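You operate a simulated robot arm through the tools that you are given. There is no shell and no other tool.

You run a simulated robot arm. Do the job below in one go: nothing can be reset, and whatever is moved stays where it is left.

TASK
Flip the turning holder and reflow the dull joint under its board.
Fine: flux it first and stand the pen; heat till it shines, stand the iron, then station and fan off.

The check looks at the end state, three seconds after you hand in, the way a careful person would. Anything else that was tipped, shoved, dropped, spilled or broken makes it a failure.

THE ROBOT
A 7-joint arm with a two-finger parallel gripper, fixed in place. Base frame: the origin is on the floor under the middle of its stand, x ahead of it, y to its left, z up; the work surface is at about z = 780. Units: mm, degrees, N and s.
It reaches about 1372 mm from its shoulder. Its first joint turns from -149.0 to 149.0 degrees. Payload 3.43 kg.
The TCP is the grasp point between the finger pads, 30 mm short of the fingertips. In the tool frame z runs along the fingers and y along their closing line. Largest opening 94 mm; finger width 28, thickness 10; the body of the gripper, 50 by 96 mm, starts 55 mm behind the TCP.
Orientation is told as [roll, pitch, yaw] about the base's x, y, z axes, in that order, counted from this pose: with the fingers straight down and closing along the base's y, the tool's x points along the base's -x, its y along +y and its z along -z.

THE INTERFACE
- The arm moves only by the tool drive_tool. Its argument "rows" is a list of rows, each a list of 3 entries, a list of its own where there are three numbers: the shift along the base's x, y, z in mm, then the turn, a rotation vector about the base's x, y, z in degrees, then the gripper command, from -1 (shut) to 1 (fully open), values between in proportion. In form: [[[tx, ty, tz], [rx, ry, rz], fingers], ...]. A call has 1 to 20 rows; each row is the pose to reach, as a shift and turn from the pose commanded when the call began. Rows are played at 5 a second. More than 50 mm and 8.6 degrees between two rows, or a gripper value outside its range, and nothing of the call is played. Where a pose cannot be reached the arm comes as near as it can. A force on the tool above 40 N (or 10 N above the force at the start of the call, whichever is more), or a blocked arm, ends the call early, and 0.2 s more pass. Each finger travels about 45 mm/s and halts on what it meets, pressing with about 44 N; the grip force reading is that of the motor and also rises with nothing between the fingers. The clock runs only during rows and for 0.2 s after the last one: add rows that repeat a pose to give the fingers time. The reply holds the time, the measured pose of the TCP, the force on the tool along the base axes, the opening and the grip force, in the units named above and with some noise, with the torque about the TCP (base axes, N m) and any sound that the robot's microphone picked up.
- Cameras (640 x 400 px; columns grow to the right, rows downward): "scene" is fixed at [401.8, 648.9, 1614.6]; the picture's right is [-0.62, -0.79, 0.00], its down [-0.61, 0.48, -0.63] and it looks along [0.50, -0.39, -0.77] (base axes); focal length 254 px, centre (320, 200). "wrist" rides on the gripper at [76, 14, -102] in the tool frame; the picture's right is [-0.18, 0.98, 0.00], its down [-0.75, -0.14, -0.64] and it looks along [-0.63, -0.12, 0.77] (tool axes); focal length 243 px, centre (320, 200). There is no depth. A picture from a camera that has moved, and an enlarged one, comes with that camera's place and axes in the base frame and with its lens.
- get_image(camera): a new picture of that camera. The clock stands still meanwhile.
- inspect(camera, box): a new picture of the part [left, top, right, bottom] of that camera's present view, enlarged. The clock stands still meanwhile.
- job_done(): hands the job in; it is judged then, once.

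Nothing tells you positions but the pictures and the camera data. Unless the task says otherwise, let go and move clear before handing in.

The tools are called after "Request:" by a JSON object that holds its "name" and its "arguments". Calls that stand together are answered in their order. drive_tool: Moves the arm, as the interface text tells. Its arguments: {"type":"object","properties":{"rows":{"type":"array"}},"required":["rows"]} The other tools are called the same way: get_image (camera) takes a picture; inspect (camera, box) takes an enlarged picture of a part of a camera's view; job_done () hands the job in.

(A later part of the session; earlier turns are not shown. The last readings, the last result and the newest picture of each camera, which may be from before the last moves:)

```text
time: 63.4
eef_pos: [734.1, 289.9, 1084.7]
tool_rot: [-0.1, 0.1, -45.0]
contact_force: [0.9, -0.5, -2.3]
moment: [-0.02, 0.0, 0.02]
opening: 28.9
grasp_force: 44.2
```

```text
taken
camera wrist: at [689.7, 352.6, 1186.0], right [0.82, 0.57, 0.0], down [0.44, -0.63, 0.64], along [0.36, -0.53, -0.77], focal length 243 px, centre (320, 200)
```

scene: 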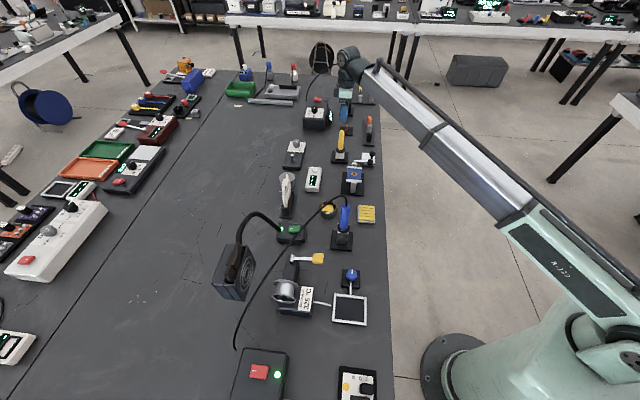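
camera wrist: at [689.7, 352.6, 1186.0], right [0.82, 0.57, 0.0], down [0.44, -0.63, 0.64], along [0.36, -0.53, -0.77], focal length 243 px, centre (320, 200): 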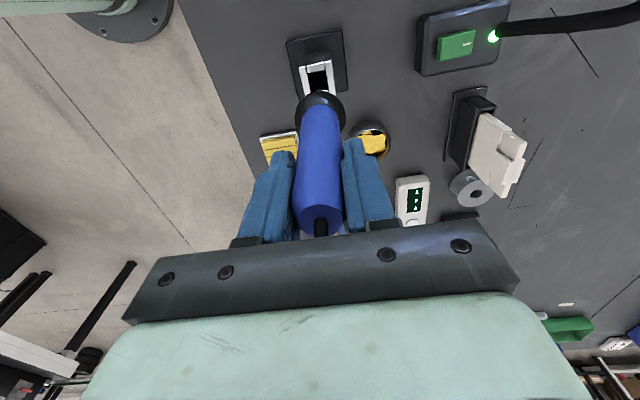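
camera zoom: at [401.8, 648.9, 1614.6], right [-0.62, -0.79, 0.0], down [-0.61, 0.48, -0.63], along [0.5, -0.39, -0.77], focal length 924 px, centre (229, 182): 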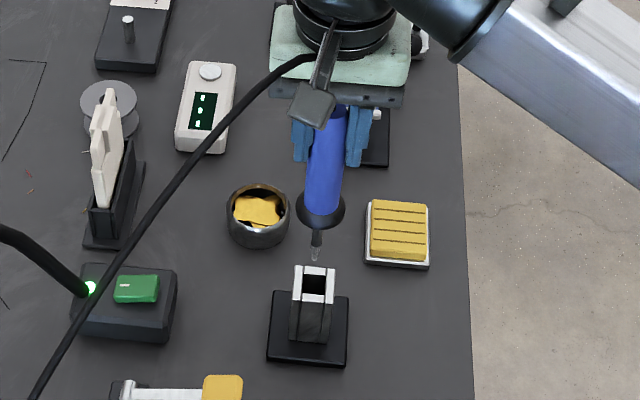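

The iron's tip is about 172 mm below the TCP. Carrying it above the joint at a safe height.

Request:
{"name": "inspect", "arguments": {"camera": "scene", "box": [330, 195, 360, 225]}}

Request:
{"name": "drive_tool", "arguments": {"rows": [[[15, -19, 0], [0, 0, 0], -0.7], [[40, -50, 0], [0, 0, 0], -0.7], [[68, -86, 0], [0, 0, 0], -0.7], [[96, -121, 0], [0, 0, 0], -0.7], [[124, -156, 0], [0, 0, 0], -0.7], [[152, -191, 0], [0, 0, 0], -0.7], [[174, -219, 0], [0, 0, 0], -0.7], [[186.5, -234.7, 0], [0, 0, 0], -0.7], [[186.5, -234.7, 0], [0, 0, 0], -0.7], [[186.5, -234.7, 0], [0, 0, 0], -0.7]]}}

Request:
{"name": "inspect", "arguments": {"camera": "scene", "box": [325, 135, 385, 195]}}

Request:
{"name": "get_image", "arguments": {"camera": "wrist"}}

```text
13.33 times, centred on (345, 210) of scene
camera zoom: at [401.8, 648.9, 1614.6], right [-0.62, -0.79, 0.0], down [-0.61, 0.48, -0.63], along [0.5, -0.39, -0.77], focal length 3386 px, centre (-13, 67)
```

zoom: 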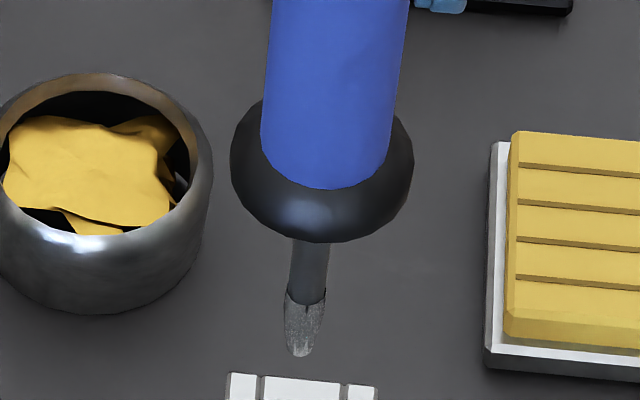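

```text
time: 65.6
eef_pos: [916.2, 51.5, 1087.0]
tool_rot: [-0.1, 0.1, -45.1]
contact_force: [0.0, 0.6, -2.4]
moment: [-0.01, 0.03, 0.05]
opening: 29.0
grasp_force: 43.8
```

```text
6.67 times, centred on (355, 165) of scene
camera zoom: at [401.8, 648.9, 1614.6], right [-0.62, -0.79, 0.0], down [-0.61, 0.48, -0.63], along [0.5, -0.39, -0.77], focal length 1693 px, centre (87, 433)
```

zoom: 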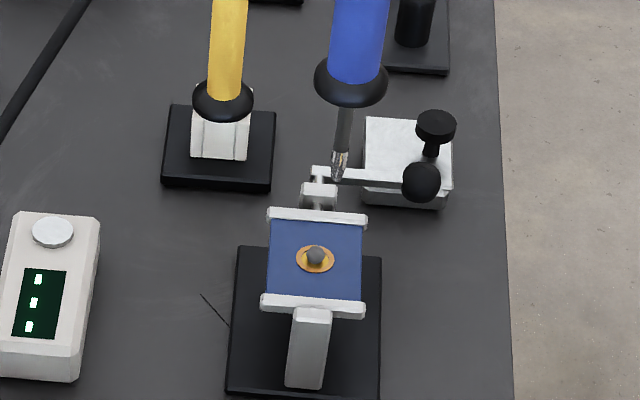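

```text
taken
camera wrist: at [873.5, 114.2, 1187.1], right [0.82, 0.57, 0.0], down [0.44, -0.63, 0.64], along [0.36, -0.53, -0.77], focal length 243 px, centre (320, 200)
```

wrist: 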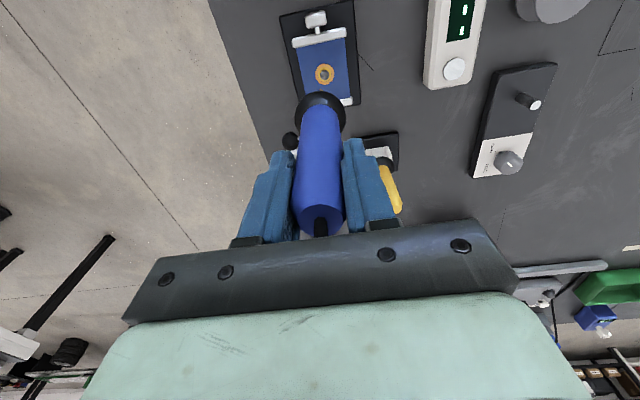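

Tip is about 5 mm off sideways. Correcting and lowering toward the joint.

Request:
{"name": "drive_tool", "arguments": {"rows": [[[2, 1.6, -10], [0, 0, 0], -0.7], [[4, 3.3, -22], [0, 0, 0], -0.7], [[4, 3.3, -34], [0, 0, 0], -0.7], [[4, 3.3, -44], [0, 0, 0], -0.7], [[4, 3.3, -44], [0, 0, 0], -0.7]]}}

Request:
{"name": "inspect", "arguments": {"camera": "scene", "box": [342, 155, 372, 185]}}

Request:
{"name": "inspect", "arguments": {"camera": "wrist", "box": [260, 20, 400, 140]}}

```text
time: 66.8
eef_pos: [921.2, 56.1, 1042.2]
tool_rot: [-0.2, 0.0, -45.0]
contact_force: [-0.2, 0.2, -1.7]
moment: [0.02, 0.0, -0.03]
opening: 29.0
grasp_force: 44.0
```

```text
13.33 times, centred on (357, 170) of scene
camera zoom: at [401.8, 648.9, 1614.6], right [-0.62, -0.79, 0.0], down [-0.61, 0.48, -0.63], along [0.5, -0.39, -0.77], focal length 3386 px, centre (-173, 600)
```

zoom: 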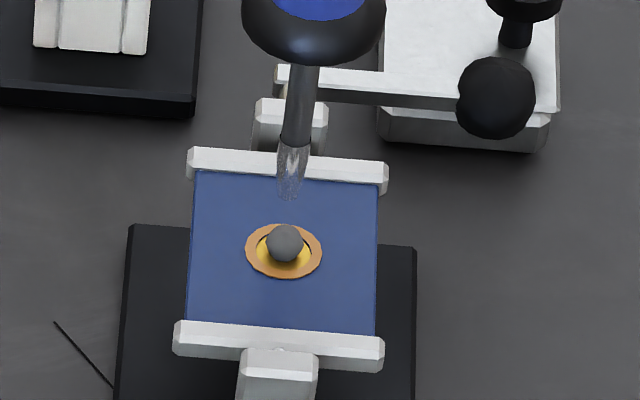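

```text
3.33 times, centred on (330, 80) of wrist
camera zoom: at [878.4, 119.3, 1142.6], right [0.82, 0.57, 0.0], down [0.43, -0.63, 0.64], along [0.36, -0.53, -0.77], focal length 809 px, centre (287, 600)
```

zoom: 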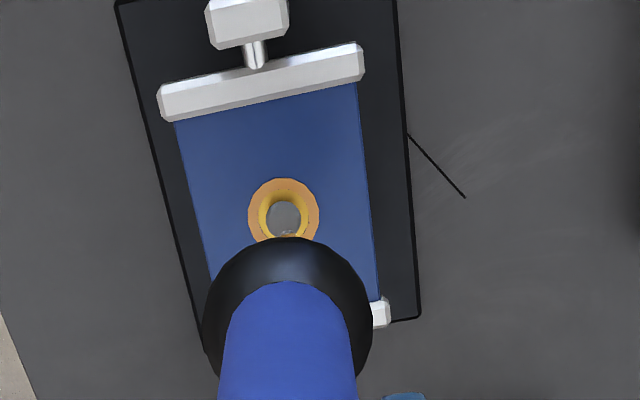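

Request:
{"name": "drive_tool", "arguments": {"rows": [[[0, 0, -5], [0, 0, 0], -0.7], [[0, 0, -10], [0, 0, 0], -0.7], [[0, 0, -13], [0, 0, 0], -0.7]]}}

Request:
{"name": "inspect", "arguments": {"camera": "scene", "box": [347, 160, 367, 180]}}

```text
time: 67.6
eef_pos: [922.9, 55.6, 1028.7]
tool_rot: [-0.3, 0.1, -45.0]
contact_force: [-0.2, 0.5, -1.5]
moment: [-0.01, -0.01, 0.04]
opening: 29.2
grasp_force: 43.6
```

```text
16.00 times, centred on (357, 170) of scene
camera zoom: at [401.8, 648.9, 1614.6], right [-0.62, -0.79, 0.0], down [-0.61, 0.48, -0.63], along [0.5, -0.39, -0.77], focal length 4064 px, centre (-272, 680)
```

zoom: 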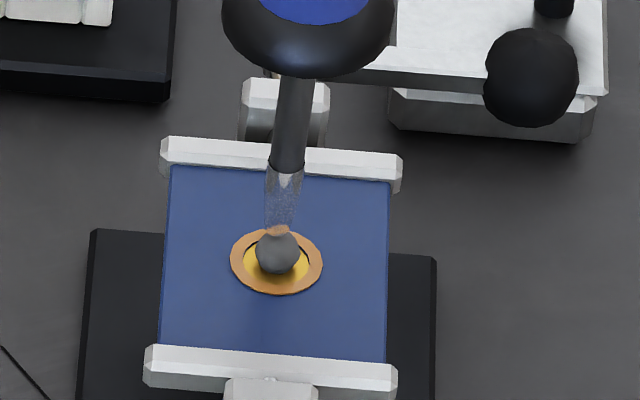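

Tip is a few mm behind the dome; shifting slightly toward it and lowering.

Request:
{"name": "drive_tool", "arguments": {"rows": [[[-1.8, 1.8, 0], [0, 0, 0], -0.7], [[-1.8, 1.8, -2], [0, 0, 0], -0.7], [[-1.8, 1.8, -4], [0, 0, 0], -0.7]]}}

Request:
{"name": "inspect", "arguments": {"camera": "scene", "box": [347, 160, 367, 180]}}

```text
time: 68.4
eef_pos: [920.7, 56.6, 1024.8]
tool_rot: [-0.1, 0.1, -45.1]
contact_force: [0.0, 0.2, -2.0]
moment: [0.01, -0.02, -0.01]
opening: 29.2
grasp_force: 44.5
```

```text
16.00 times, centred on (357, 170) of scene
camera zoom: at [401.8, 648.9, 1614.6], right [-0.62, -0.79, 0.0], down [-0.61, 0.48, -0.63], along [0.5, -0.39, -0.77], focal length 4064 px, centre (-272, 680)
```

zoom: 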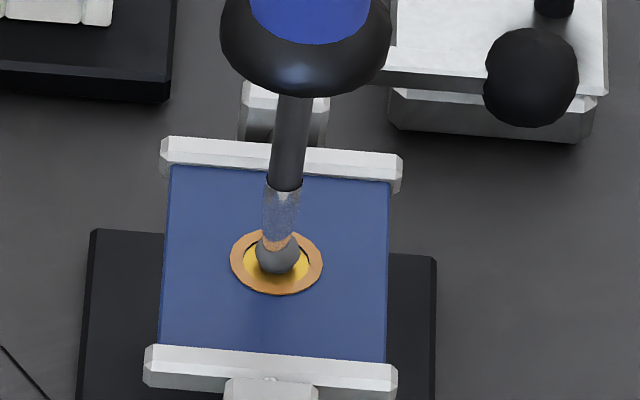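

Request:
{"name": "drive_tool", "arguments": {"rows": [[[0, 0, -1], [0, 0, 0], -0.7], [[0, 0, -2.5], [0, 0, 0], -0.7], [[0, 0, -2.5], [0, 0, 0], -0.7]]}}

Request:
{"name": "inspect", "arguments": {"camera": "scene", "box": [347, 160, 367, 180]}}

```text
time: 69.2
eef_pos: [920.7, 56.4, 1022.0]
tool_rot: [-0.2, 0.1, -44.9]
contact_force: [0.4, -0.5, -1.5]
moment: [0.0, 0.03, -0.01]
opening: 29.1
grasp_force: 44.0
```

```text
16.00 times, centred on (357, 170) of scene
camera zoom: at [401.8, 648.9, 1614.6], right [-0.62, -0.79, 0.0], down [-0.61, 0.48, -0.63], along [0.5, -0.39, -0.77], focal length 4064 px, centre (-272, 680)
```

zoom: 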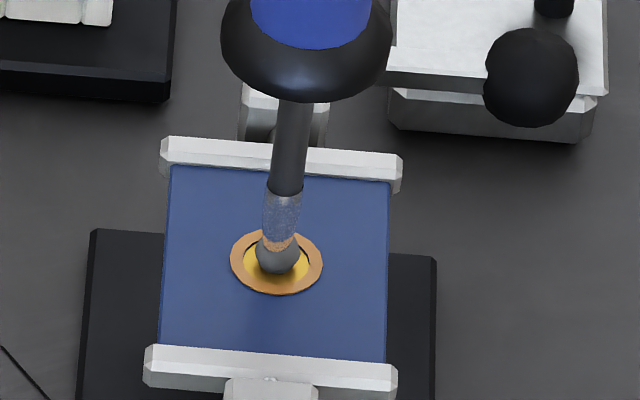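

Request:
{"name": "drive_tool", "arguments": {"rows": [[[0, 0, -1], [0, 0, 0], -0.7], [[0, 0, -1], [0, 0, 0], -0.7], [[0, 0, -1], [0, 0, 0], -0.7], [[0, 0, -1], [0, 0, 0], -0.7]]}}

Request:
{"name": "inspect", "arguments": {"camera": "scene", "box": [347, 160, 367, 180]}}

```text
time: 70.2
eef_pos: [919.9, 56.6, 1021.9]
tool_rot: [-0.1, 0.1, -45.0]
contact_force: [0.4, 1.1, -1.6]
moment: [0.0, 0.01, 0.01]
opening: 29.2
grasp_force: 44.1
```

```text
16.00 times, centred on (357, 170) of scene
camera zoom: at [401.8, 648.9, 1614.6], right [-0.62, -0.79, 0.0], down [-0.61, 0.48, -0.63], along [0.5, -0.39, -0.77], focal length 4064 px, centre (-272, 680)
```

zoom: 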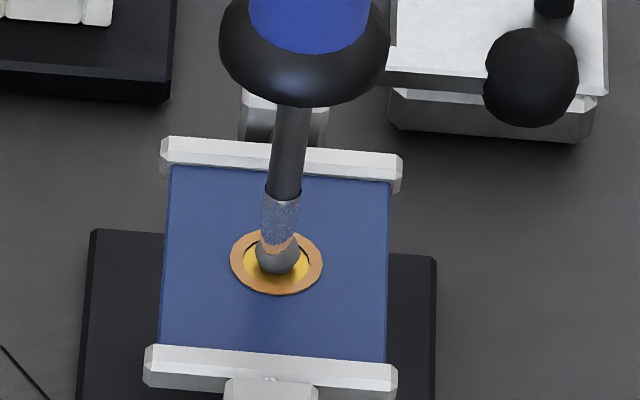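

Request:
{"name": "drive_tool", "arguments": {"rows": [[[0, 0, -1.5], [0, 0, 0], -0.7], [[0, 0, -1.5], [0, 0, 0], -0.7], [[0, 0, -1.5], [0, 0, 0], -0.7], [[0, 0, -1.5], [0, 0, 0], -0.7], [[0, 0, -1.5], [0, 0, 0], -0.7]]}}

Request:
{"name": "inspect", "arguments": {"camera": "scene", "box": [347, 160, 367, 180]}}

```text
time: 71.4
eef_pos: [921.7, 58.4, 1019.8]
tool_rot: [-0.1, 0.0, -44.9]
contact_force: [-0.6, -0.6, -1.9]
moment: [0.01, 0.02, -0.03]
opening: 29.3
grasp_force: 43.5
```

```text
16.00 times, centred on (357, 170) of scene
camera zoom: at [401.8, 648.9, 1614.6], right [-0.62, -0.79, 0.0], down [-0.61, 0.48, -0.63], along [0.5, -0.39, -0.77], focal length 4064 px, centre (-272, 680)
```

zoom: 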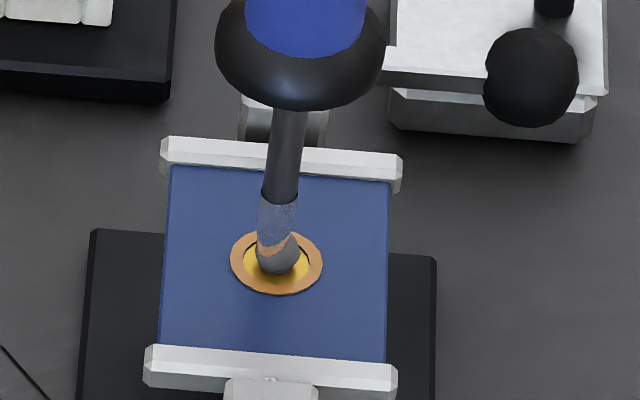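

Request:
{"name": "drive_tool", "arguments": {"rows": [[[0.4, -2.4, 0], [0, 0, 0], -0.7], [[0.4, -2.4, 0], [0, 0, 0], -0.7], [[0.4, -2.4, 0], [0, 0, 0], -0.7]]}}

Request:
{"name": "inspect", "arguments": {"camera": "scene", "box": [347, 160, 367, 180]}}

```text
time: 72.2
eef_pos: [921.1, 55.0, 1018.9]
tool_rot: [-0.1, 0.1, -45.0]
contact_force: [0.9, 0.0, -2.2]
moment: [-0.01, -0.01, -0.01]
opening: 29.3
grasp_force: 43.7
```

```text
16.00 times, centred on (357, 170) of scene
camera zoom: at [401.8, 648.9, 1614.6], right [-0.62, -0.79, 0.0], down [-0.61, 0.48, -0.63], along [0.5, -0.39, -0.77], focal length 4064 px, centre (-272, 680)
```

zoom: 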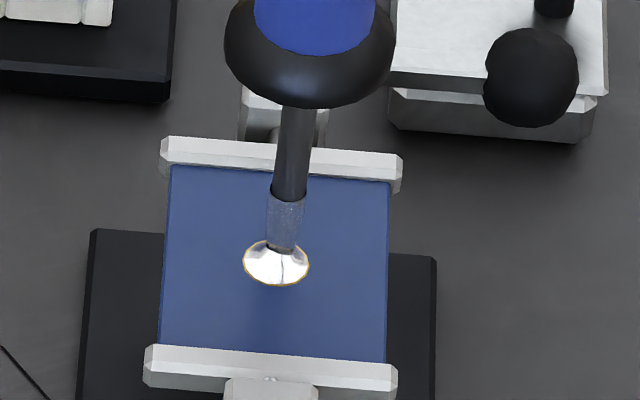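

The joint now shines. Lifting the iron off at once and carrying it back above its stand.

Request:
{"name": "drive_tool", "arguments": {"rows": [[[0, 0, 15], [0, 0, 0], -0.7], [[0, 0, 40], [0, 0, 0], -0.7], [[0, 0, 66], [0, 0, 0], -0.7], [[-15, 18.4, 66], [0, 0, 0], -0.7], [[-40, 49, 66], [0, 0, 0], -0.7], [[-69, 84.6, 66], [0, 0, 0], -0.7], [[-98, 120, 66], [0, 0, 0], -0.7], [[-127, 156, 66], [0, 0, 0], -0.7], [[-156, 191.4, 66], [0, 0, 0], -0.7], [[-180, 220.8, 66], [0, 0, 0], -0.7], [[-189.1, 232, 66], [0, 0, 0], -0.7], [[-189.1, 232, 66], [0, 0, 0], -0.7], [[-189.1, 232, 66], [0, 0, 0], -0.7]]}}

Request:
{"name": "inspect", "arguments": {"camera": "scene", "box": [290, 150, 400, 260]}}

Request:
{"name": "get_image", "arguments": {"camera": "wrist"}}

Request:
{"name": "inspect", "arguments": {"camera": "scene", "box": [342, 155, 372, 185]}}

```text
time: 75.0
eef_pos: [732.3, 287.5, 1085.6]
tool_rot: [-0.2, 0.1, -45.0]
contact_force: [1.1, -0.9, -2.0]
moment: [-0.01, 0.02, 0.02]
opening: 29.2
grasp_force: 44.0
```

```text
3.64 times, centred on (345, 205) of scene
camera zoom: at [401.8, 648.9, 1614.6], right [-0.62, -0.79, 0.0], down [-0.61, 0.48, -0.63], along [0.5, -0.39, -0.77], focal length 924 px, centre (229, 182)
```

zoom: 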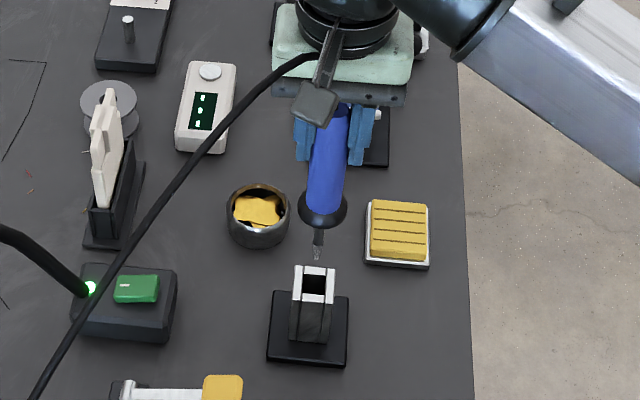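

```text
taken
camera wrist: at [689.0, 351.0, 1186.8], right [0.82, 0.57, 0.0], down [0.43, -0.63, 0.64], along [0.36, -0.53, -0.77], focal length 243 px, centre (320, 200)
```

wrist: 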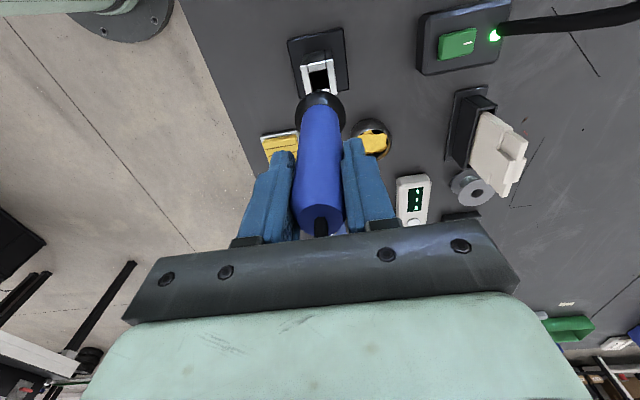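

```text
13.33 times, centred on (357, 170) of scene
camera zoom: at [401.8, 648.9, 1614.6], right [-0.62, -0.79, 0.0], down [-0.61, 0.48, -0.63], along [0.5, -0.39, -0.77], focal length 3386 px, centre (-173, 600)
```

zoom: 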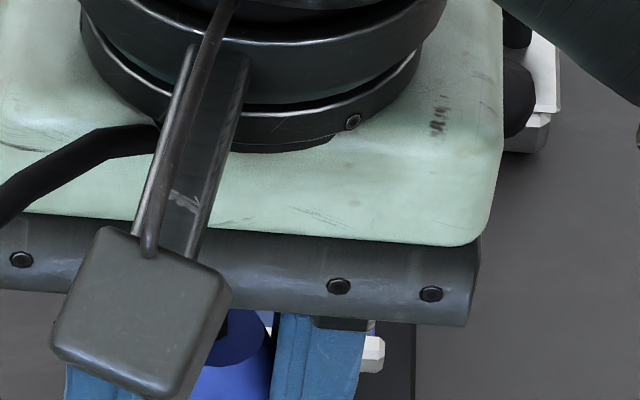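

Alignment matches the lift-off view. Lowering the iron into its stand in stages.

Request:
{"name": "drive_tool", "arguments": {"rows": [[[0, 0, -20], [0, 0, 0], -0.7], [[0, 0, -35], [0, 0, 0], -0.7], [[0, 0, -45], [0, 0, 0], -0.7], [[0, 0, -52], [0, 0, 0], -0.7], [[0, 0, -52], [0, 0, 0], -0.7]]}}

Request:
{"name": "inspect", "arguments": {"camera": "scene", "box": [315, 190, 375, 250]}}

Request:
{"name": "inspect", "arguments": {"camera": "wrist", "box": [250, 10, 390, 130]}}

```text
time: 76.2
eef_pos: [732.2, 288.9, 1033.9]
tool_rot: [-0.2, 0.1, -45.1]
contact_force: [-0.3, -1.0, -1.6]
moment: [0.01, 0.02, 0.02]
opening: 29.5
grasp_force: 44.3
```

```text
6.67 times, centred on (345, 220) of scene
camera zoom: at [401.8, 648.9, 1614.6], right [-0.62, -0.79, 0.0], down [-0.61, 0.48, -0.63], along [0.5, -0.39, -0.77], focal length 1693 px, centre (153, 67)
```

zoom: 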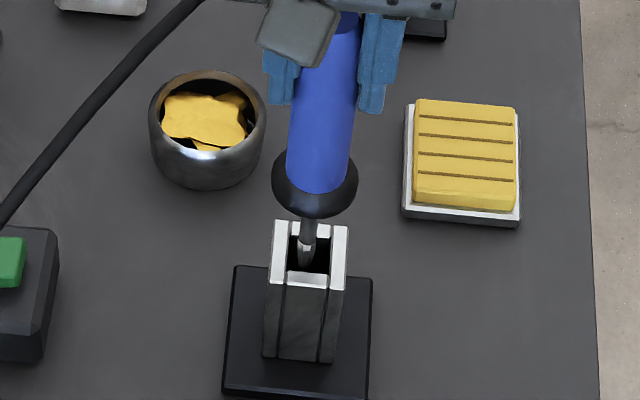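

```text
3.33 times, centred on (320, 70) of wrist
camera zoom: at [688.8, 352.1, 1134.5], right [0.82, 0.57, 0.0], down [0.43, -0.63, 0.64], along [0.36, -0.53, -0.77], focal length 809 px, centre (320, 633)
```

zoom: 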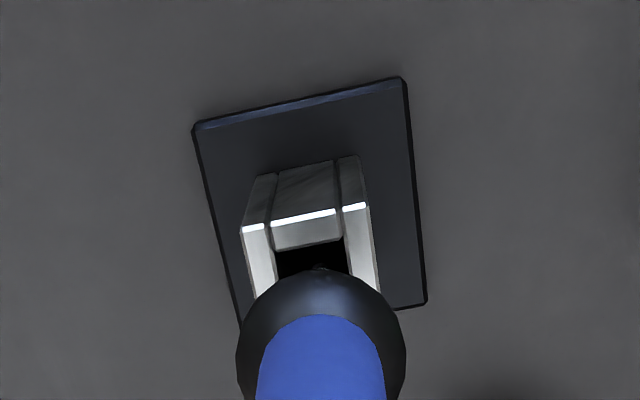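

The tip is going into the socket opening. Lowering further until the collar seats.

Request:
{"name": "drive_tool", "arguments": {"rows": [[[0, 0, -10], [0, 0, 0], -0.7], [[0, 0, -20], [0, 0, 0], -0.7], [[0, 0, -30], [0, 0, 0], -0.7], [[0, 0, -40], [0, 0, 0], -0.7], [[0, 0, -50], [0, 0, 0], -0.7], [[0, 0, -56], [0, 0, 0], -0.7], [[0, 0, -60], [0, 0, 0], -0.7], [[0, 0, -62], [0, 0, 0], -0.7], [[0, 0, -62], [0, 0, 0], -0.7]]}}

Request:
{"name": "inspect", "arguments": {"camera": "scene", "box": [315, 190, 375, 250]}}

Request:
{"name": "inspect", "arguments": {"camera": "wrist", "box": [240, 10, 400, 130]}}

```text
time: 78.2
eef_pos: [732.7, 288.2, 971.1]
tool_rot: [-0.1, 0.1, -45.0]
contact_force: [0.0, 1.4, -1.9]
moment: [-0.02, -0.01, 0.02]
opening: 29.1
grasp_force: 43.9
```

```text
6.67 times, centred on (345, 220) of scene
camera zoom: at [401.8, 648.9, 1614.6], right [-0.62, -0.79, 0.0], down [-0.61, 0.48, -0.63], along [0.5, -0.39, -0.77], focal length 1693 px, centre (153, 67)
```

zoom: 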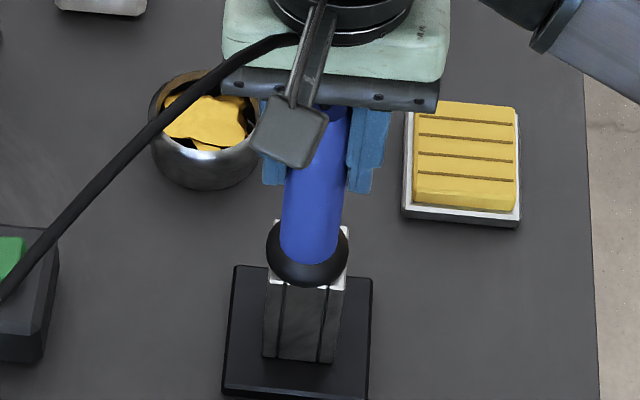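

```text
3.33 times, centred on (320, 70) of wrist
camera zoom: at [688.4, 351.6, 1071.9], right [0.82, 0.57, 0.0], down [0.43, -0.63, 0.64], along [0.36, -0.53, -0.77], focal length 809 px, centre (320, 633)
```

zoom: 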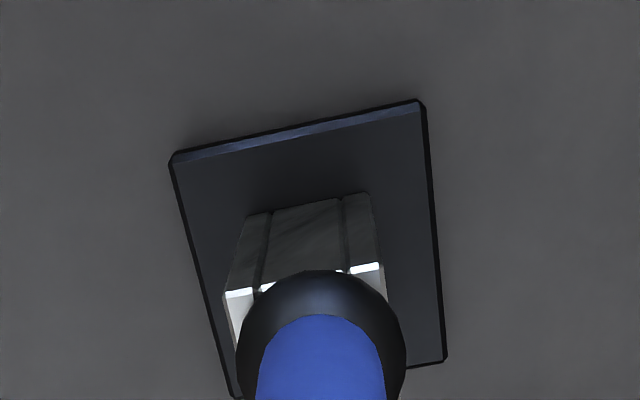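

Just above seating. Lowering another mm or two until the stand takes the weight.

Request:
{"name": "drive_tool", "arguments": {"rows": [[[0, 0, -1], [0, 0, 0], -0.7], [[0, 0, -2], [0, 0, 0], -0.7], [[0, 0, -2], [0, 0, 0], -0.7]]}}

```text
time: 79.0
eef_pos: [731.1, 287.2, 971.4]
tool_rot: [0.0, 0.1, -44.9]
contact_force: [-0.2, 6.4, 30.4]
moment: [0.33, -0.07, 0.0]
opening: 29.3
grasp_force: 43.8
```

Seated firmly. Easing the press, then releasing and lifting clear.

Request:
{"name": "drive_tool", "arguments": {"rows": [[[0, 0, 1], [0, 0, 0], -0.7], [[0, 0, 1.3], [0, 0, 0], -0.7]]}}

```text
time: 79.6
eef_pos: [731.0, 288.3, 970.8]
tool_rot: [0.0, -0.1, -44.9]
contact_force: [3.4, 8.1, 32.0]
moment: [0.62, -0.41, 0.07]
opening: 29.1
grasp_force: 43.7
```

Request:
{"name": "drive_tool", "arguments": {"rows": [[[0, 0, 1], [0, 0, 0], -0.7], [[0, 0, 1.5], [0, 0, 0], -0.7]]}}

Request:
{"name": "inspect", "arguments": {"camera": "scene", "box": [315, 190, 375, 250]}}

```text
time: 80.2
eef_pos: [732.3, 287.5, 971.0]
tool_rot: [-0.1, 0.0, -45.0]
contact_force: [3.9, 9.4, 11.3]
moment: [0.81, -0.66, 0.18]
opening: 29.2
grasp_force: 44.1
```

```text
6.67 times, centred on (345, 220) of scene
camera zoom: at [401.8, 648.9, 1614.6], right [-0.62, -0.79, 0.0], down [-0.61, 0.48, -0.63], along [0.5, -0.39, -0.77], focal length 1693 px, centre (153, 67)
```

zoom: 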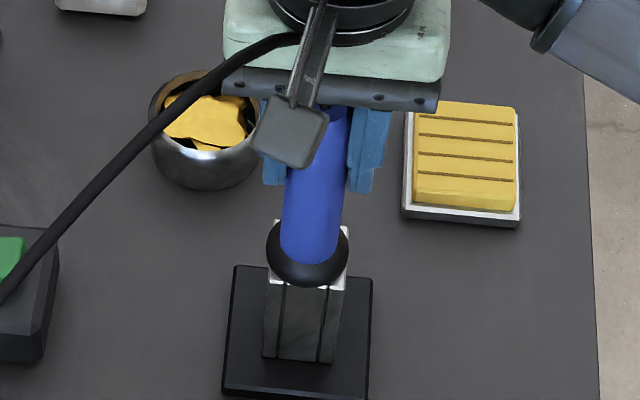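

Load is down to about 11 N with the collar on the stand. Releasing now.

Request:
{"name": "drive_tool", "arguments": {"rows": [[[0, 0, 0], [0, 0, 0], -0.3], [[0, 0, 0], [0, 0, 0], 0.0], [[0, 0, 0], [0, 0, 0], 0.4], [[0, 0, 0], [0, 0, 0], 0.5], [[0, 0, 0], [0, 0, 0], 0.5]]}}

Request:
{"name": "inspect", "arguments": {"camera": "scene", "box": [315, 190, 375, 250]}}

Request:
{"name": "get_image", "arguments": {"camera": "wrist"}}

```text
time: 81.4
eef_pos: [731.9, 287.0, 972.4]
tool_rot: [0.0, 0.2, -45.0]
contact_force: [-0.8, 0.3, 0.0]
moment: [0.0, 0.0, -0.02]
opening: 70.4
grasp_force: 0.0
```

```text
6.67 times, centred on (345, 220) of scene
camera zoom: at [401.8, 648.9, 1614.6], right [-0.62, -0.79, 0.0], down [-0.61, 0.48, -0.63], along [0.5, -0.39, -0.77], focal length 1693 px, centre (153, 67)
```

zoom: 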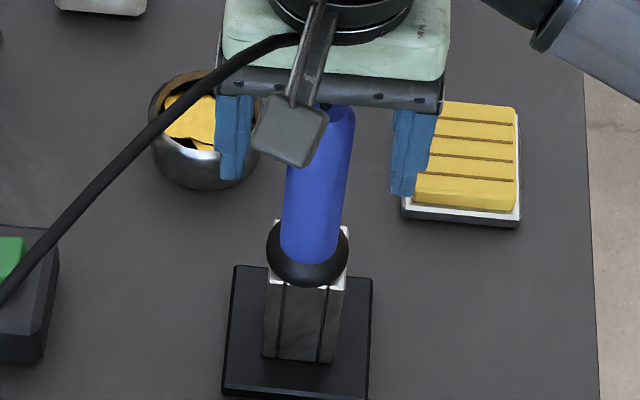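

```text
taken
camera wrist: at [688.6, 351.2, 1072.1], right [0.82, 0.57, 0.0], down [0.44, -0.63, 0.64], along [0.36, -0.53, -0.77], focal length 243 px, centre (320, 200)
```

wrist: 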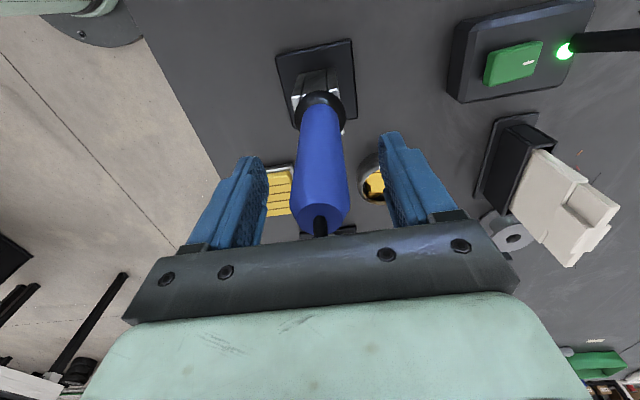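

The iron stands in its stand. Raising clear, then heading to the station to examine its rocker.

Request:
{"name": "drive_tool", "arguments": {"rows": [[[0, 0, 30], [0, 0, 0], 0.5], [[0, 0, 70], [0, 0, 0], 0.5], [[0, 0, 110], [0, 0, 0], 0.5], [[0, 0, 125], [0, 0, 0], 0.5], [[-15, 35, 125], [0, 0, 0], 0.5], [[-30, 75, 125], [0, 0, 0], 0.0], [[-45, 115, 125], [0, 0, 0], -0.5], [[-60, 155, 125], [0, 0, 0], -1], [[-75, 195, 115], [0, 0, 0], -1], [[-90, 235, 105], [0, 0, 0], -1], [[-105, 275, 95], [0, 0, 0], -1], [[-105, 275, 95], [0, 0, 0], -1]]}}

Request:
{"name": "get_image", "arguments": {"camera": "wrist"}}

Request:
{"name": "get_image", "arguments": {"camera": "scene"}}

```text
time: 84.0
eef_pos: [628.3, 562.4, 1067.0]
tool_rot: [-0.2, 0.1, -44.9]
contact_force: [0.5, 0.0, -0.4]
moment: [0.03, 0.01, 0.0]
opening: 0.3
grasp_force: 33.5
```

```text
taken
camera wrist: at [585.1, 624.9, 1167.0], right [0.83, 0.56, 0.0], down [0.43, -0.63, 0.64], along [0.36, -0.53, -0.77], focal length 243 px, centre (320, 200)
```

wrist: 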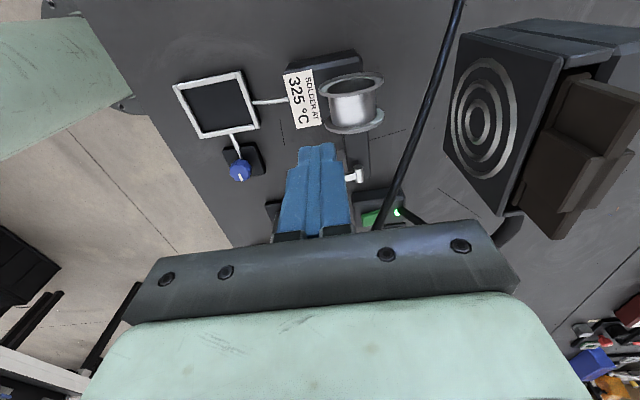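

```text
taken
```

scene: 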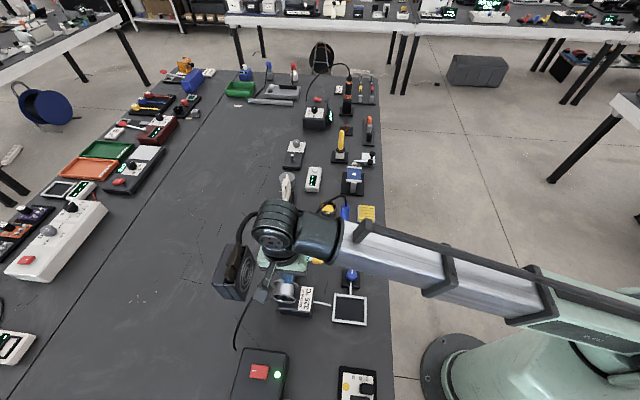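

The fan head hangs near (677, 636, 1045), so I'll go around it on the station side before lowering for a look at the rocker.

Request:
{"name": "drive_tool", "arguments": {"rows": [[[-30, 30, 10], [0, 0, 0], -1], [[-60, 60, 10], [0, 0, 0], -1], [[-90, 90, 10], [0, 0, 0], -1], [[-120, 120, 0], [0, 0, 0], -1], [[-110, 130, -20], [0, 0, 0], -1], [[-95, 145, -45], [0, 0, 0], -1], [[-80, 160, -67], [0, 0, 0], -1], [[-80, 160, -67], [0, 0, 0], -1]]}}

Request:
{"name": "get_image", "arguments": {"camera": "wrist"}}

Request:
{"name": "get_image", "arguments": {"camera": "scene"}}

```text
time: 85.8
eef_pos: [545.8, 722.4, 1003.3]
tool_rot: [-0.2, 0.1, -45.0]
contact_force: [0.6, 0.5, 0.0]
moment: [0.01, -0.02, 0.01]
opening: 0.0
grasp_force: 32.9
```

```text
taken
camera wrist: at [502.7, 784.9, 1103.0], right [0.82, 0.57, 0.0], down [0.44, -0.63, 0.64], along [0.36, -0.53, -0.77], focal length 243 px, centre (320, 200)
```

wrist: 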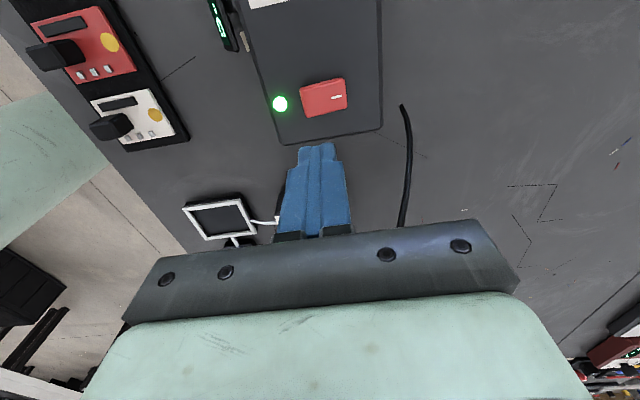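

```text
taken
```

scene: 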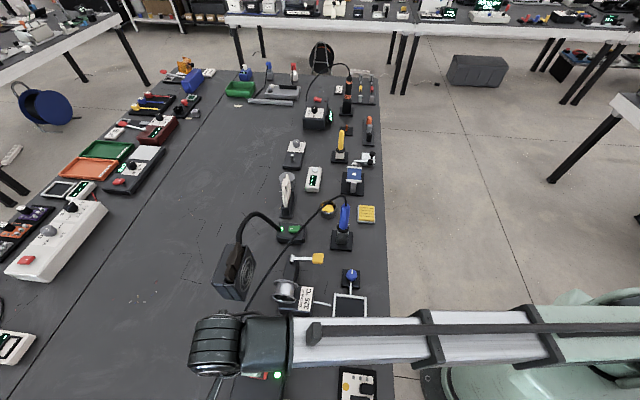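

Request:
{"name": "inspect", "arguments": {"camera": "wrist", "box": [240, 40, 400, 160]}}

Request:
{"name": "inspect", "arguments": {"camera": "scene", "box": [280, 75, 370, 135]}}

Request:
{"name": "inspect", "arguments": {"camera": "scene", "box": [265, 205, 325, 255]}}

Request:
{"name": "inspect", "arguments": {"camera": "scene", "box": [335, 150, 375, 190]}}

```text
3.33 times, centred on (320, 100) of wrist
camera zoom: at [502.7, 784.9, 1103.0], right [0.82, 0.57, 0.0], down [0.44, -0.63, 0.64], along [0.36, -0.53, -0.77], focal length 809 px, centre (320, 533)
```

zoom: 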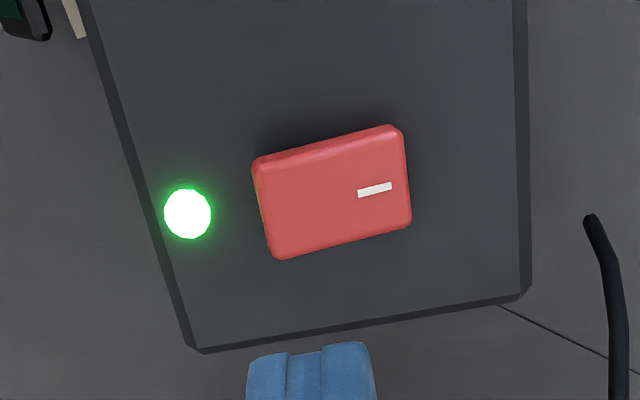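

```text
6.67 times, centred on (325, 105) of scene
camera zoom: at [401.8, 648.9, 1614.6], right [-0.62, -0.79, 0.0], down [-0.61, 0.48, -0.63], along [0.5, -0.39, -0.77], focal length 1693 px, centre (287, 833)
```

zoom: 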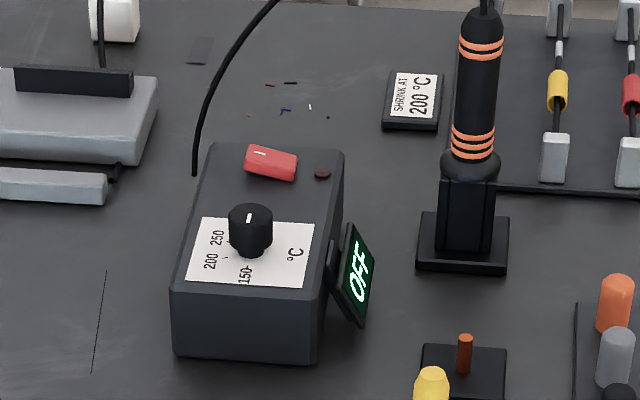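

```text
8.00 times, centred on (295, 230) of scene
camera zoom: at [401.8, 648.9, 1614.6], right [-0.62, -0.79, 0.0], down [-0.61, 0.48, -0.63], along [0.5, -0.39, -0.77], focal length 2032 px, centre (520, -40)
```

zoom: 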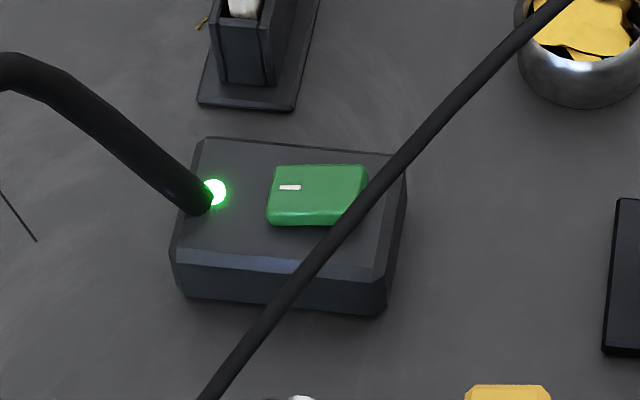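

```text
10.00 times, centred on (355, 170) of scene
camera zoom: at [401.8, 648.9, 1614.6], right [-0.62, -0.79, 0.0], down [-0.61, 0.48, -0.63], along [0.5, -0.39, -0.77], focal length 2540 px, centre (-30, 500)
```

zoom: 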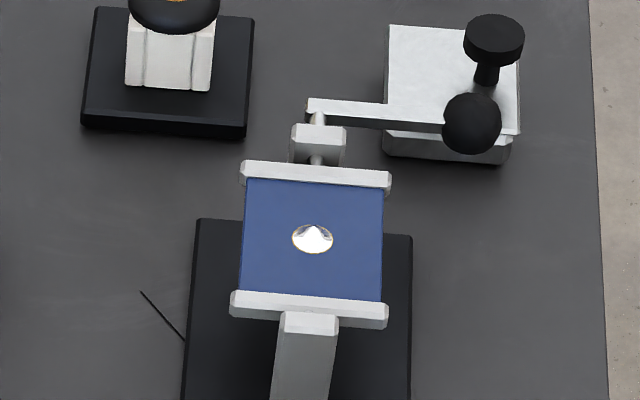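

The joint is bright and shiny. The station's rocker is pressed on the marked side (on), with its lamp-side end raised near e1=-123, e2=887; I'll lower closed fingertips over that raised end.

Request:
{"name": "drive_tool", "arguments": {"rows": [[[-5.6, -8.3, -20], [0, 0, 0], -1], [[-5.6, -8.3, -50], [0, 0, 0], -1], [[-5.6, -8.3, -80], [0, 0, 0], -1], [[-5.6, -8.3, -100], [0, 0, 0], -1], [[-5.6, -8.3, -100], [0, 0, 0], -1]]}}

Request:
{"name": "get_image", "arguments": {"camera": "wrist"}}

Request:
{"name": "inspect", "arguments": {"camera": "scene", "box": [200, 320, 320, 400]}}

```text
time: 87.0
eef_pos: [540.4, 713.7, 900.2]
tool_rot: [0.0, 0.1, -45.1]
contact_force: [-0.5, 0.2, -0.2]
moment: [0.01, -0.01, 0.02]
opening: 0.1
grasp_force: 33.3
```

```text
taken
camera wrist: at [496.9, 777.6, 1001.2], right [0.82, 0.57, 0.0], down [0.43, -0.63, 0.64], along [0.36, -0.53, -0.77], focal length 243 px, centre (320, 200)
```

wrist: 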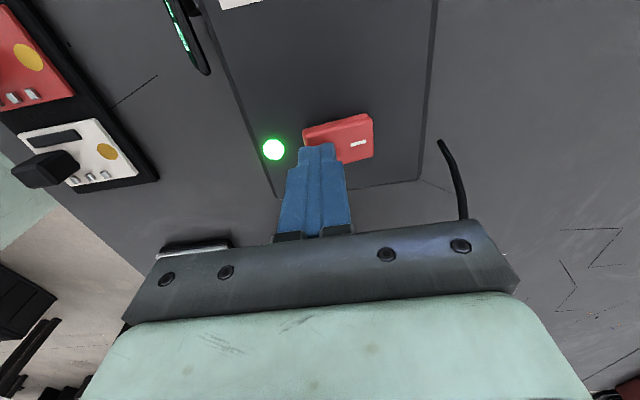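

```text
5.00 times, centred on (260, 360) of scene
camera zoom: at [401.8, 648.9, 1614.6], right [-0.62, -0.79, 0.0], down [-0.61, 0.48, -0.63], along [0.5, -0.39, -0.77], focal length 1270 px, centre (620, -600)
```

zoom: 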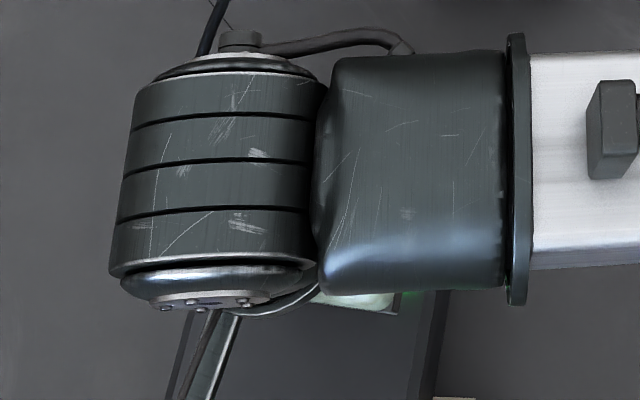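

Fingertips are over the raised half. Pressing down in small steps.

Request:
{"name": "drive_tool", "arguments": {"rows": [[[0, 0, -6], [0, 0, 0], -1], [[0, 0, -10], [0, 0, 0], -1], [[0, 0, -13], [0, 0, 0], -1], [[0, 0, -15], [0, 0, 0], -1]]}}

Request:
{"name": "inspect", "arguments": {"camera": "wrist", "box": [220, 80, 420, 220]}}

```text
time: 87.7
eef_pos: [539.6, 714.2, 892.7]
tool_rot: [0.0, 0.2, -45.0]
contact_force: [-5.3, -4.5, 17.4]
moment: [-0.03, 0.05, 0.01]
opening: 0.0
grasp_force: 32.7
stopped in row 3: the force on the tool passed its limit at 46 N (the readings are from after the stop); the commanded pose is now the measured one
```

```text
2.86 times, centred on (320, 150) of wrist
camera zoom: at [496.0, 776.6, 994.3], right [0.82, 0.57, 0.0], down [0.43, -0.63, 0.64], along [0.36, -0.53, -0.77], focal length 693 px, centre (320, 343)
```

zoom: 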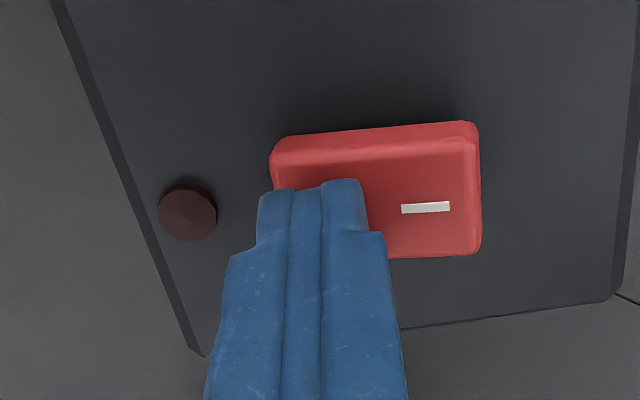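

The lamp went dark and the marked end is up: station off. Lifting away.

Request:
{"name": "drive_tool", "arguments": {"rows": [[[0, 0, 10], [0, 0, 0], -1], [[0, 0, 40], [0, 0, 0], -1], [[0, 0, 80], [0, 0, 0], -1], [[0, 0, 110], [0, 0, 0], -1], [[0, 0, 110], [0, 0, 0], -1]]}}

Request:
{"name": "get_image", "arguments": {"camera": "wrist"}}

Request:
{"name": "get_image", "arguments": {"camera": "scene"}}

```text
time: 88.9
eef_pos: [540.6, 713.6, 1003.3]
tool_rot: [0.0, 0.2, -45.0]
contact_force: [-0.2, -1.2, 0.1]
moment: [-0.01, 0.02, 0.02]
opening: 0.0
grasp_force: 32.4
```

```text
taken
camera wrist: at [497.2, 776.4, 1103.4], right [0.82, 0.57, 0.0], down [0.43, -0.63, 0.64], along [0.36, -0.53, -0.77], focal length 243 px, centre (320, 200)
```

wrist: 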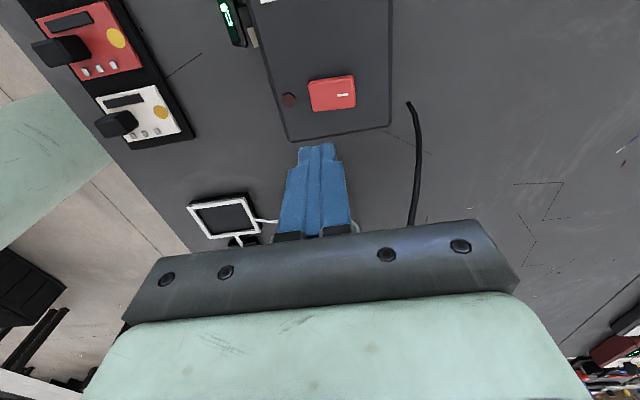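

```text
taken
```

scene: 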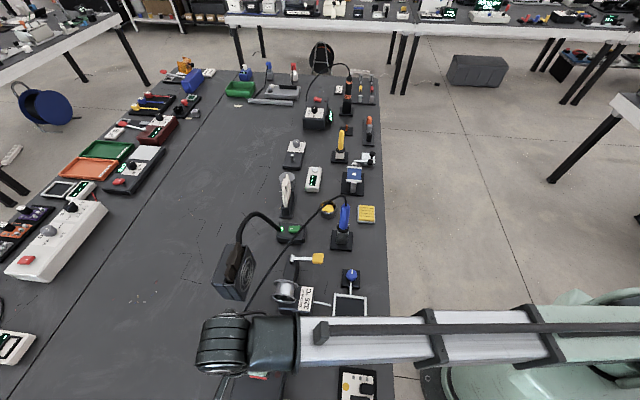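

Station is off. Next is the fan's green rocker (near x≈854, y≈411). I'll retrace my way around the fan head, turning the tool to yaw +45°, and hover at a distance first to check clearances with the gooseneck and the iron.

Request:
{"name": "drive_tool", "arguments": {"rows": [[[-16, -16, 34], [0, 0, 7.5], -1], [[-32, -31, 67], [0, 0, 15], -1], [[-6, -65, 67], [0, 0, 22.5], -1], [[20, -99, 67], [0, 0, 30], -1], [[46, -132.6, 67], [0, 0, 37.5], -1], [[71.7, -166.3, 67], [0, 0, 45], -1], [[98.6, -202.6, 73.7], [0, 0, 52.5], -1], [[125.5, -239, 80.4], [0, 0, 60], -1], [[152.4, -275.2, 87], [0, 0, 67.5], -1], [[188.4, -301.8, 87], [0, 0, 75], -1], [[224.5, -328.5, 87], [0, 0, 82.5], -1], [[260.5, -355.1, 87], [0, 0, 90], -1], [[260.5, -355.1, 87], [0, 0, 90], -1]]}}

Request:
{"name": "get_image", "arguments": {"camera": "wrist"}}

Request:
{"name": "get_image", "arguments": {"camera": "scene"}}

```text
time: 91.7
eef_pos: [800.6, 359.9, 1090.8]
tool_rot: [0.0, 0.1, 45.1]
contact_force: [0.5, 0.1, -0.1]
moment: [0.01, -0.02, -0.01]
opening: 0.0
grasp_force: 32.6
```

```text
taken
camera wrist: at [737.3, 315.5, 1190.4], right [-0.57, 0.82, 0.0], down [0.63, 0.44, 0.64], along [0.53, 0.36, -0.77], focal length 243 px, centre (320, 200)
```

wrist: 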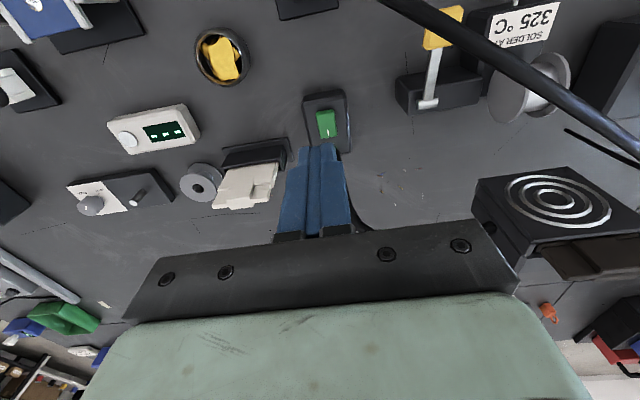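

```text
taken
```

scene: 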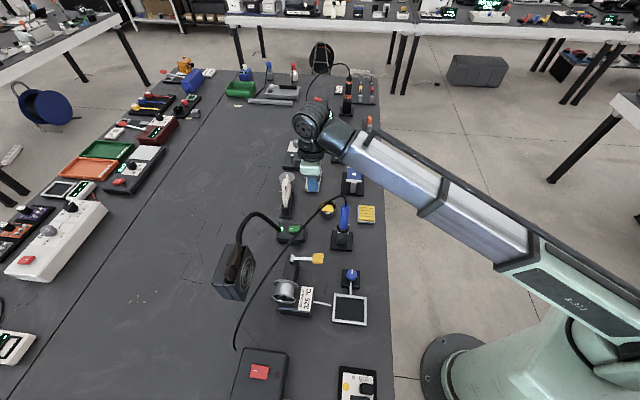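

Request:
{"name": "inspect", "arguments": {"camera": "wrist", "box": [270, 70, 430, 240]}}

Request:
{"name": "inspect", "arguments": {"camera": "scene", "box": [210, 190, 370, 300]}}

```text
2.35 times, centred on (350, 155) of wrist
camera zoom: at [737.3, 315.5, 1190.4], right [-0.57, 0.82, 0.0], down [0.63, 0.44, 0.64], along [0.53, 0.36, -0.77], focal length 571 px, centre (249, 306)
```

zoom: 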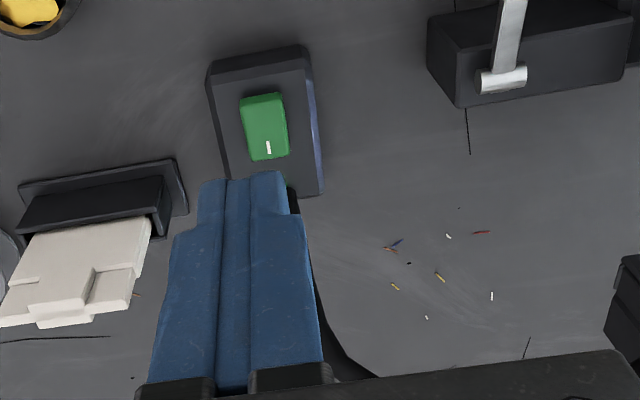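

```text
3.64 times, centred on (290, 245) of scene
camera zoom: at [401.8, 648.9, 1614.6], right [-0.62, -0.79, 0.0], down [-0.61, 0.48, -0.63], along [0.5, -0.39, -0.77], focal length 924 px, centre (429, 36)
```

zoom: 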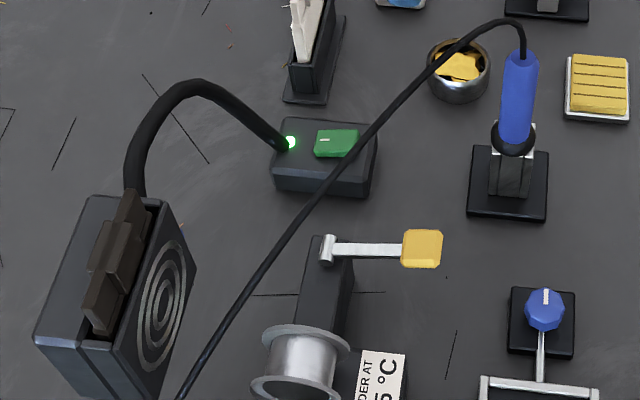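

The gooseneck leans well away (e2≥975), so there's room there; the iron handle would be close under the forearm, though. I'll tilt the tool ~12° so the wrist shifts away from the iron and hover over the green rocker.

Request:
{"name": "drive_tool", "arguments": {"rows": [[[8, 9, -5], [-2.9, -2.9, 0], -1], [[17, 19, -15], [-5.7, -5.7, 0], -1], [[27, 30, -35], [-8.49, -8.49, 0], -1], [[38.7, 42.4, -65], [-8.49, -8.49, 0], -1], [[38.7, 42.4, -100], [-8.49, -8.49, 0], -1], [[38.7, 42.4, -130], [-8.49, -8.49, 0], -1], [[38.7, 42.4, -130], [-8.49, -8.49, 0], -1]]}}

Request:
{"name": "get_image", "arguments": {"camera": "wrist"}}

Request:
{"name": "get_image", "arguments": {"camera": "scene"}}

```text
time: 93.3
eef_pos: [841.5, 402.1, 958.4]
tool_rot: [-12.0, 0.1, 45.0]
contact_force: [0.4, -0.3, -0.1]
moment: [-0.01, -0.02, 0.01]
opening: 0.0
grasp_force: 32.9
```

```text
taken
camera wrist: at [762.5, 371.7, 1052.7], right [-0.55, 0.81, -0.2], down [0.54, 0.53, 0.66], along [0.64, 0.25, -0.73], focal length 243 px, centre (320, 200)
```

wrist: 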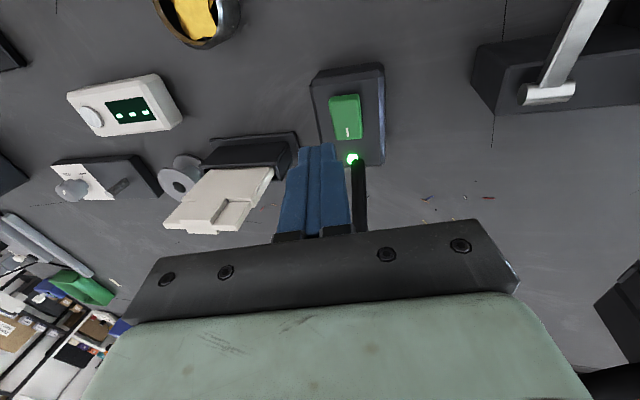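

```text
taken
```

scene: 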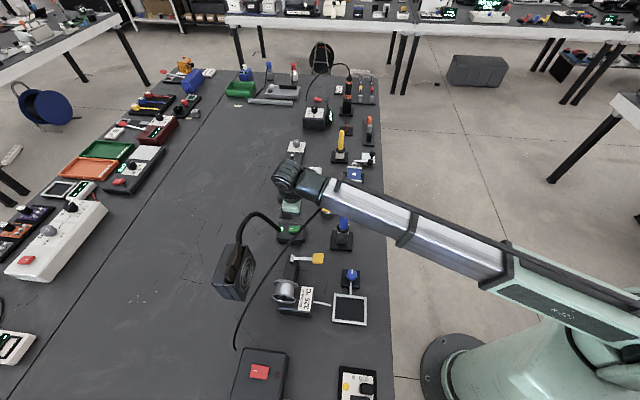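

Fingers will land on the raised (unmarked) half, and the forearm stays ~90 mm sideways from the iron. Descending closer.

Request:
{"name": "drive_tool", "arguments": {"rows": [[[-2.1, -0.7, -20], [0, 0, 0], -1], [[-2.1, -0.7, -40], [0, 0, 0], -1], [[-2.1, -0.7, -58], [0, 0, 0], -1], [[-2.1, -0.7, -70], [0, 0, 0], -1], [[-2.1, -0.7, -70], [0, 0, 0], -1]]}}

Request:
{"name": "get_image", "arguments": {"camera": "wrist"}}

Request:
{"name": "get_image", "arguments": {"camera": "scene"}}

```text
time: 94.5
eef_pos: [837.7, 401.3, 887.9]
tool_rot: [-12.0, 0.1, 45.1]
contact_force: [0.3, 0.0, -0.3]
moment: [0.03, 0.01, -0.01]
opening: 0.1
grasp_force: 33.3
```

```text
taken
camera wrist: at [759.3, 372.8, 984.5], right [-0.55, 0.81, -0.2], down [0.54, 0.53, 0.66], along [0.64, 0.25, -0.73], focal length 243 px, centre (320, 200)
```

wrist: 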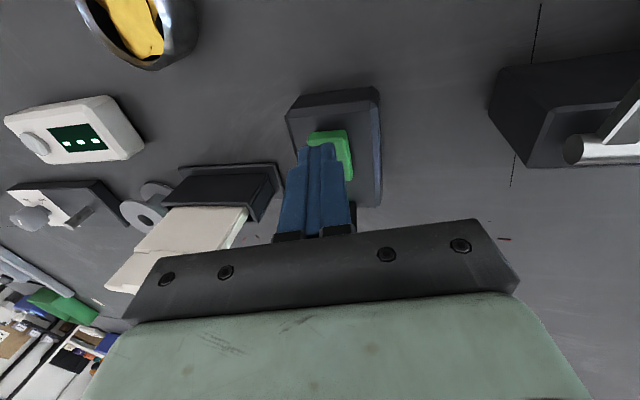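

```text
taken
```

scene: 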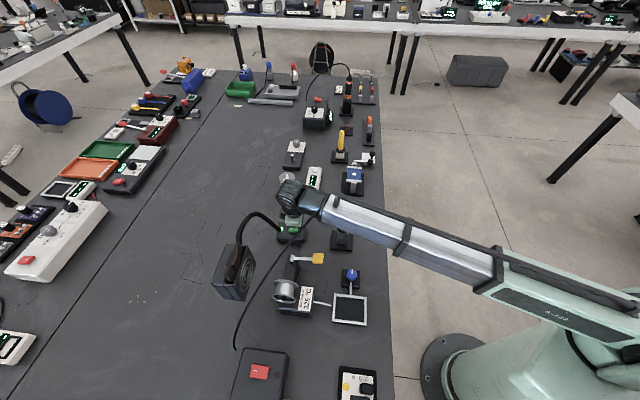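

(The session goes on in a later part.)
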